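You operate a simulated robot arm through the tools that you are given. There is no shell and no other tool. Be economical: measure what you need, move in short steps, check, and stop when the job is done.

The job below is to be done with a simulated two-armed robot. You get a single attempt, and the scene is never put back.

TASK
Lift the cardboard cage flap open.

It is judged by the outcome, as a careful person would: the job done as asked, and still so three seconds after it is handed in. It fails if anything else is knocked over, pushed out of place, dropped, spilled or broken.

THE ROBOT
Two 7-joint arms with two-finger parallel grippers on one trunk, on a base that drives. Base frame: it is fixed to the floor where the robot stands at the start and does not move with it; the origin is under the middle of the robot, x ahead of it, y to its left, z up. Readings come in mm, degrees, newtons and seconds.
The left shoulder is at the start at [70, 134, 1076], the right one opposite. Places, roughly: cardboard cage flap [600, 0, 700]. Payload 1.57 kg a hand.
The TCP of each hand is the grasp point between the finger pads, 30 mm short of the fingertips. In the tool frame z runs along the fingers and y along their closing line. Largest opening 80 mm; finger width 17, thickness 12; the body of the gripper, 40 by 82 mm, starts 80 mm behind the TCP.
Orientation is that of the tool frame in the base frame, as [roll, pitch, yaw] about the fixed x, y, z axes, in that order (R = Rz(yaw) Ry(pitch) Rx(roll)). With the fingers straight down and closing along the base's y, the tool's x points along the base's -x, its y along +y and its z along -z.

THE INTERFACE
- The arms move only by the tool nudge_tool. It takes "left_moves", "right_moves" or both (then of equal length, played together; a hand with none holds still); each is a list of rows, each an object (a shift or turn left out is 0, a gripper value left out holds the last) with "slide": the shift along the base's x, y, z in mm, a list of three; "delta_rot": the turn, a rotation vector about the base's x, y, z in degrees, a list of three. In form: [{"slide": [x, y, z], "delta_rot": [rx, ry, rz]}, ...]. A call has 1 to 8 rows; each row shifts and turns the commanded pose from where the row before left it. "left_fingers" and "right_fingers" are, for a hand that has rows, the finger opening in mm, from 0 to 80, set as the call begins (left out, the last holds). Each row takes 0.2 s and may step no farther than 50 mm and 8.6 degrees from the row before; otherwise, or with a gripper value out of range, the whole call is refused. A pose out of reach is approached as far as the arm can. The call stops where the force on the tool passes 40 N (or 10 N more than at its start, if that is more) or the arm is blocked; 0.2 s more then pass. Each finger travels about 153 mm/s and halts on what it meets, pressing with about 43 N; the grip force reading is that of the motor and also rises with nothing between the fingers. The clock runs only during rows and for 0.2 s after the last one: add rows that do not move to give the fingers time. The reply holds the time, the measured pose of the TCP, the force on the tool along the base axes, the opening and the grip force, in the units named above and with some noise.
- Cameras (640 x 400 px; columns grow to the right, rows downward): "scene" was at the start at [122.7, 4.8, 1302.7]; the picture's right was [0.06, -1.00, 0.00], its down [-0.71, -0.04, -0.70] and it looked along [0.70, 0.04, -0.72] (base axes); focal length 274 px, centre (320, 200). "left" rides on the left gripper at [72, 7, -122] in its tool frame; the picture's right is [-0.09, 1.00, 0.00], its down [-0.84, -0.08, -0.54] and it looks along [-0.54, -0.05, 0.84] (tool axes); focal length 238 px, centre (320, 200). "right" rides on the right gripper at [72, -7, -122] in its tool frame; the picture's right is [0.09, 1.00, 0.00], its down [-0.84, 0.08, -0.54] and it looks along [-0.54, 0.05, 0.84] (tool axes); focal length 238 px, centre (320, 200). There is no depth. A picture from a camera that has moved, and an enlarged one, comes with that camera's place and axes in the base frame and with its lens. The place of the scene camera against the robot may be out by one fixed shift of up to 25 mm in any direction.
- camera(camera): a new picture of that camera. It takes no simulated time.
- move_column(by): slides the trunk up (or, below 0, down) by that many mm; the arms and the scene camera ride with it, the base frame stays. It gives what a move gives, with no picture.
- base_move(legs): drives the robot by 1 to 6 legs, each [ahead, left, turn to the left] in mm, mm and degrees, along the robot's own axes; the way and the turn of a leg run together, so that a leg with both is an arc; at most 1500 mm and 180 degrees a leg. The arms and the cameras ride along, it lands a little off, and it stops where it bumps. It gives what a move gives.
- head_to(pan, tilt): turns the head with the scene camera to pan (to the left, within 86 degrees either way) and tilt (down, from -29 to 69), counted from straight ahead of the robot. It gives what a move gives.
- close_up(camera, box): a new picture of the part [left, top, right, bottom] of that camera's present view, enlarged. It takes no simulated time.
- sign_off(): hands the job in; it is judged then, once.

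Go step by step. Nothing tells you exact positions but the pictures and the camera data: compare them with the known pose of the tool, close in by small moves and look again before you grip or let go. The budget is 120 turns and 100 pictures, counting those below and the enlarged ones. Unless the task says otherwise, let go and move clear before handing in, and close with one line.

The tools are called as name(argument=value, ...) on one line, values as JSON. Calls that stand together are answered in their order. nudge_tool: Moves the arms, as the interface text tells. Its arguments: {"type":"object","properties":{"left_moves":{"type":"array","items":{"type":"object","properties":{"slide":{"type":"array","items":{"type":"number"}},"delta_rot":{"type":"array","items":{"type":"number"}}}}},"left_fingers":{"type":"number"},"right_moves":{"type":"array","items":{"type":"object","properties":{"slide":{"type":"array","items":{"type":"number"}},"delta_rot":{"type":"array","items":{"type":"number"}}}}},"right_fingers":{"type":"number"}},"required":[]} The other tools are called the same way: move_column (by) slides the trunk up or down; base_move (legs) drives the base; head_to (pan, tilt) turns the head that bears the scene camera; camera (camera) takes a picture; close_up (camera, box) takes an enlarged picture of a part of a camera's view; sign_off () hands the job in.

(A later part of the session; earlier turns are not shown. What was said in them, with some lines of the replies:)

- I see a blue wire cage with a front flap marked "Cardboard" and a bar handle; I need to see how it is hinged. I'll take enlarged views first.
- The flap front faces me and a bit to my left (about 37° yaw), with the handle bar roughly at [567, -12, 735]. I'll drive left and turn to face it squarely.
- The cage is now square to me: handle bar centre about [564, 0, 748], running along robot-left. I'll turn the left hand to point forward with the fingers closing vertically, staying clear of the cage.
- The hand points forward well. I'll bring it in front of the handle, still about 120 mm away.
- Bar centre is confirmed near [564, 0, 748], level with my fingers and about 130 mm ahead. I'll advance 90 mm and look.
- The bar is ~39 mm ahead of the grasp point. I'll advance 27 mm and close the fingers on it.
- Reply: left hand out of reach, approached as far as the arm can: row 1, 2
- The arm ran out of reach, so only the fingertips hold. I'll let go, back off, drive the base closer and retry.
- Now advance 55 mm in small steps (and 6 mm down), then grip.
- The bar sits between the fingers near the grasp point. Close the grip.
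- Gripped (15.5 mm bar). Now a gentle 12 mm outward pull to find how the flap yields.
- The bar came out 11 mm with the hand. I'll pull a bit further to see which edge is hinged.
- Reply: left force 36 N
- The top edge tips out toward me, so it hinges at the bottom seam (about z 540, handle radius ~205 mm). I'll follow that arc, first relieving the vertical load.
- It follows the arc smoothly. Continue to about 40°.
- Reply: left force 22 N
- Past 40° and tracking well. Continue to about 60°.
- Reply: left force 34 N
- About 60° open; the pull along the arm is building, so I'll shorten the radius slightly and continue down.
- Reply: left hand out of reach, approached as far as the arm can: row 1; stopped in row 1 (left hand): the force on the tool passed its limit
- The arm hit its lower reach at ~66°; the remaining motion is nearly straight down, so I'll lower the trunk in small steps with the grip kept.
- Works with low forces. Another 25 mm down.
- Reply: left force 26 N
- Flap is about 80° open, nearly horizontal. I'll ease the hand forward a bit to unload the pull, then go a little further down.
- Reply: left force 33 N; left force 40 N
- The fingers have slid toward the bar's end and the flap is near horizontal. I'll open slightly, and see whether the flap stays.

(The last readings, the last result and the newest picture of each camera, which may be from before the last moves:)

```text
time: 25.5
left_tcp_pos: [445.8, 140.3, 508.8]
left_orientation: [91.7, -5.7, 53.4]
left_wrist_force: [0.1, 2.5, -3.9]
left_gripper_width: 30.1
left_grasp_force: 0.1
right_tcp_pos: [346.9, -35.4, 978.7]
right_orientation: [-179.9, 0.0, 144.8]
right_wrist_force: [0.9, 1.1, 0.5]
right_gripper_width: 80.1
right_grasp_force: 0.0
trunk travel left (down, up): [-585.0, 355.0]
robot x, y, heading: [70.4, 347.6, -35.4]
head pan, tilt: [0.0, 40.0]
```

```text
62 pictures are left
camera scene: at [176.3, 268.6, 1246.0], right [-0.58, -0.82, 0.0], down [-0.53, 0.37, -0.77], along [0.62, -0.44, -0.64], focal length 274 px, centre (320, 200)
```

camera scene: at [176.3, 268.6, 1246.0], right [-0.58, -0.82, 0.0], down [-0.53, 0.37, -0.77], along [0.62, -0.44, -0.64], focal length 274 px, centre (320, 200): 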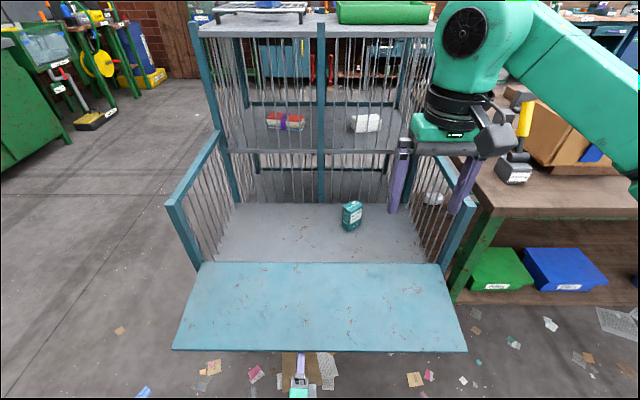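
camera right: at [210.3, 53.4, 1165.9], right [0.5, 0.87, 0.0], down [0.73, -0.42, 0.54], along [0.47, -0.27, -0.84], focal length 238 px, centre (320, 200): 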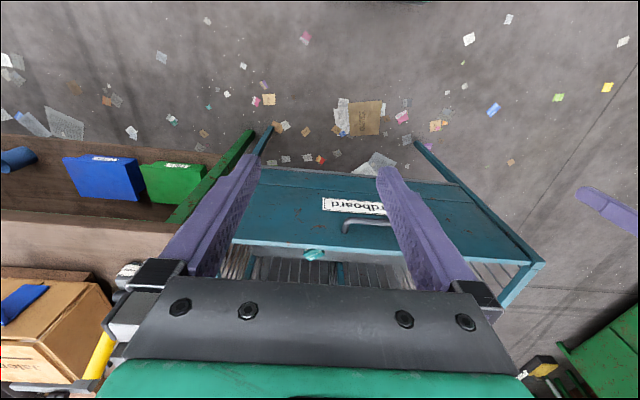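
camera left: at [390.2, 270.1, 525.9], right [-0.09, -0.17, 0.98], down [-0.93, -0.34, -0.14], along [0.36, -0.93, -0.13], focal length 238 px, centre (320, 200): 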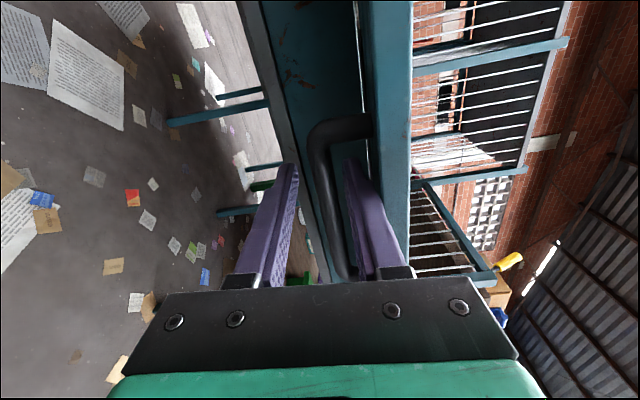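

The flap stays around 80–85°. I'll back the robot straight off so the fingers leave the bar, then check it holds.

base_move(legs=[[-120, 0, 0]])

camera(camera="left")

camera(camera="scene")

```text
time: 26.8
left_tcp_pos: [346.0, 211.5, 510.6]
left_orientation: [91.4, -5.7, 53.4]
left_wrist_force: [-0.3, -0.5, 0.3]
left_gripper_width: 34.0
left_grasp_force: 0.2
right_tcp_pos: [245.4, 35.2, 977.8]
right_orientation: [-180.0, 0.1, 144.7]
right_wrist_force: [-0.1, 0.3, -0.1]
right_gripper_width: 80.3
right_grasp_force: 0.1
trunk travel left (down, up): [-585.0, 355.0]
robot x, y, heading: [-29.9, 420.1, -35.3]
head pan, tilt: [0.0, 40.0]
```

```text
61 pictures are left
camera left: at [290.0, 341.1, 527.3], right [-0.1, -0.17, 0.98], down [-0.93, -0.34, -0.15], along [0.36, -0.93, -0.12], focal length 238 px, centre (320, 200)
```

left: 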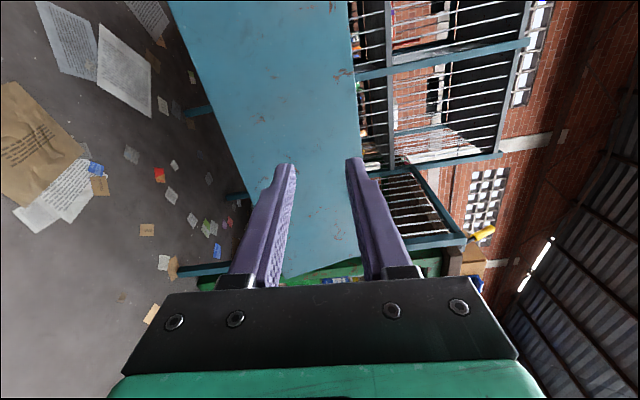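

```text
60 pictures are left
camera scene: at [73.6, 340.8, 1246.1], right [-0.58, -0.82, 0.0], down [-0.52, 0.37, -0.77], along [0.63, -0.44, -0.64], focal length 274 px, centre (320, 200)
```

scene: 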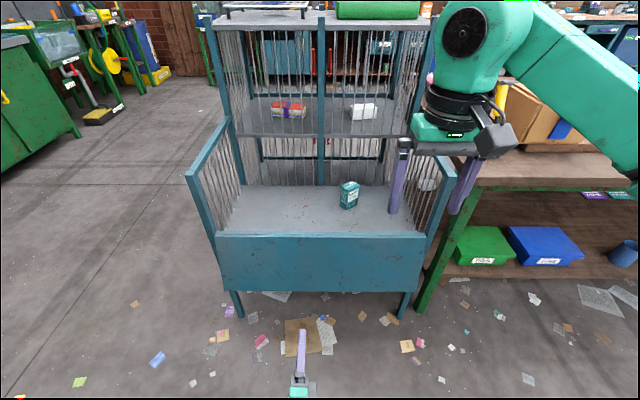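

With the hand clear, the flap has dropped fully open and now hangs down. I'll back off a little more and confirm it is at rest.

base_move(legs=[[-120, 0, 0]])

nudge_tool(right_moves=[{}, {}, {}, {}, {}, {}, {}, {}])

camera(camera="scene")

camera(camera="left")

```text
time: 28.0
left_tcp_pos: [247.6, 283.5, 510.3]
left_orientation: [91.3, -5.9, 53.8]
left_wrist_force: [0.0, 0.5, 0.4]
left_gripper_width: 34.0
left_grasp_force: 0.1
right_tcp_pos: [146.2, 107.1, 977.2]
right_orientation: [-179.9, 0.0, 144.9]
right_wrist_force: [0.0, 0.8, -0.7]
right_gripper_width: 80.1
right_grasp_force: 0.2
trunk travel left (down, up): [-585.0, 355.0]
robot x, y, heading: [-123.5, 490.0, -35.2]
head pan, tilt: [0.0, 40.0]
```

```text
time: 29.8
left_tcp_pos: [248.6, 284.2, 510.1]
left_orientation: [91.4, -6.0, 53.7]
left_wrist_force: [1.2, 0.2, -0.1]
left_gripper_width: 33.9
left_grasp_force: 0.2
right_tcp_pos: [146.4, 105.8, 977.1]
right_orientation: [-180.0, 0.0, 144.8]
right_wrist_force: [0.6, -0.2, 0.3]
right_gripper_width: 79.9
right_grasp_force: 0.0
trunk travel left (down, up): [-585.0, 355.0]
robot x, y, heading: [-124.4, 491.1, -35.2]
head pan, tilt: [0.0, 40.0]
```

```text
59 pictures are left
camera scene: at [-25.4, 410.9, 1246.0], right [-0.58, -0.82, 0.0], down [-0.53, 0.37, -0.77], along [0.63, -0.44, -0.64], focal length 274 px, centre (320, 200)
```

scene: 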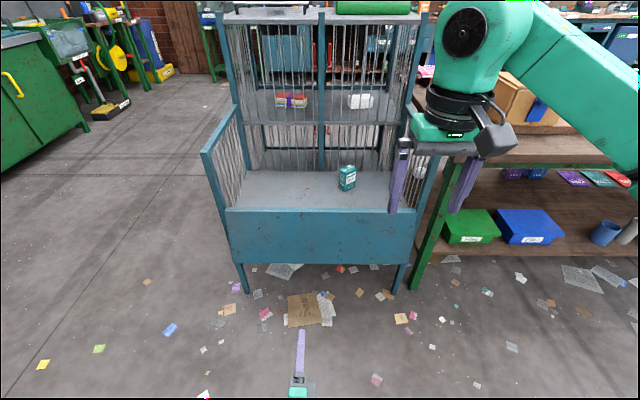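

```text
58 pictures are left
camera left: at [191.9, 413.2, 526.8], right [-0.1, -0.17, 0.98], down [-0.93, -0.34, -0.15], along [0.36, -0.92, -0.13], focal length 238 px, centre (320, 200)
```

left: 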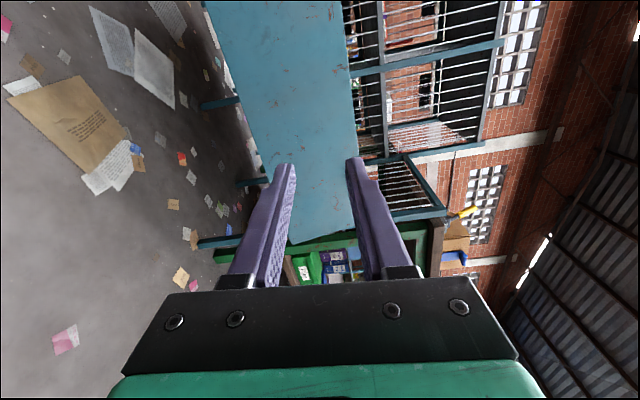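

The flap hangs fully open and still, the box and other items inside are where they were, and both hands are clear. I'll hand it in.

sign_off()

```text
The job is handed in.
```

The cardboard cage flap is open: it hinges along its bottom edge, so I pulled it out and lowered it. When I let go at about 80–85°, it dropped the rest of the way. It now hangs straight down, at rest, and nothing else looks disturbed in the last pictures.
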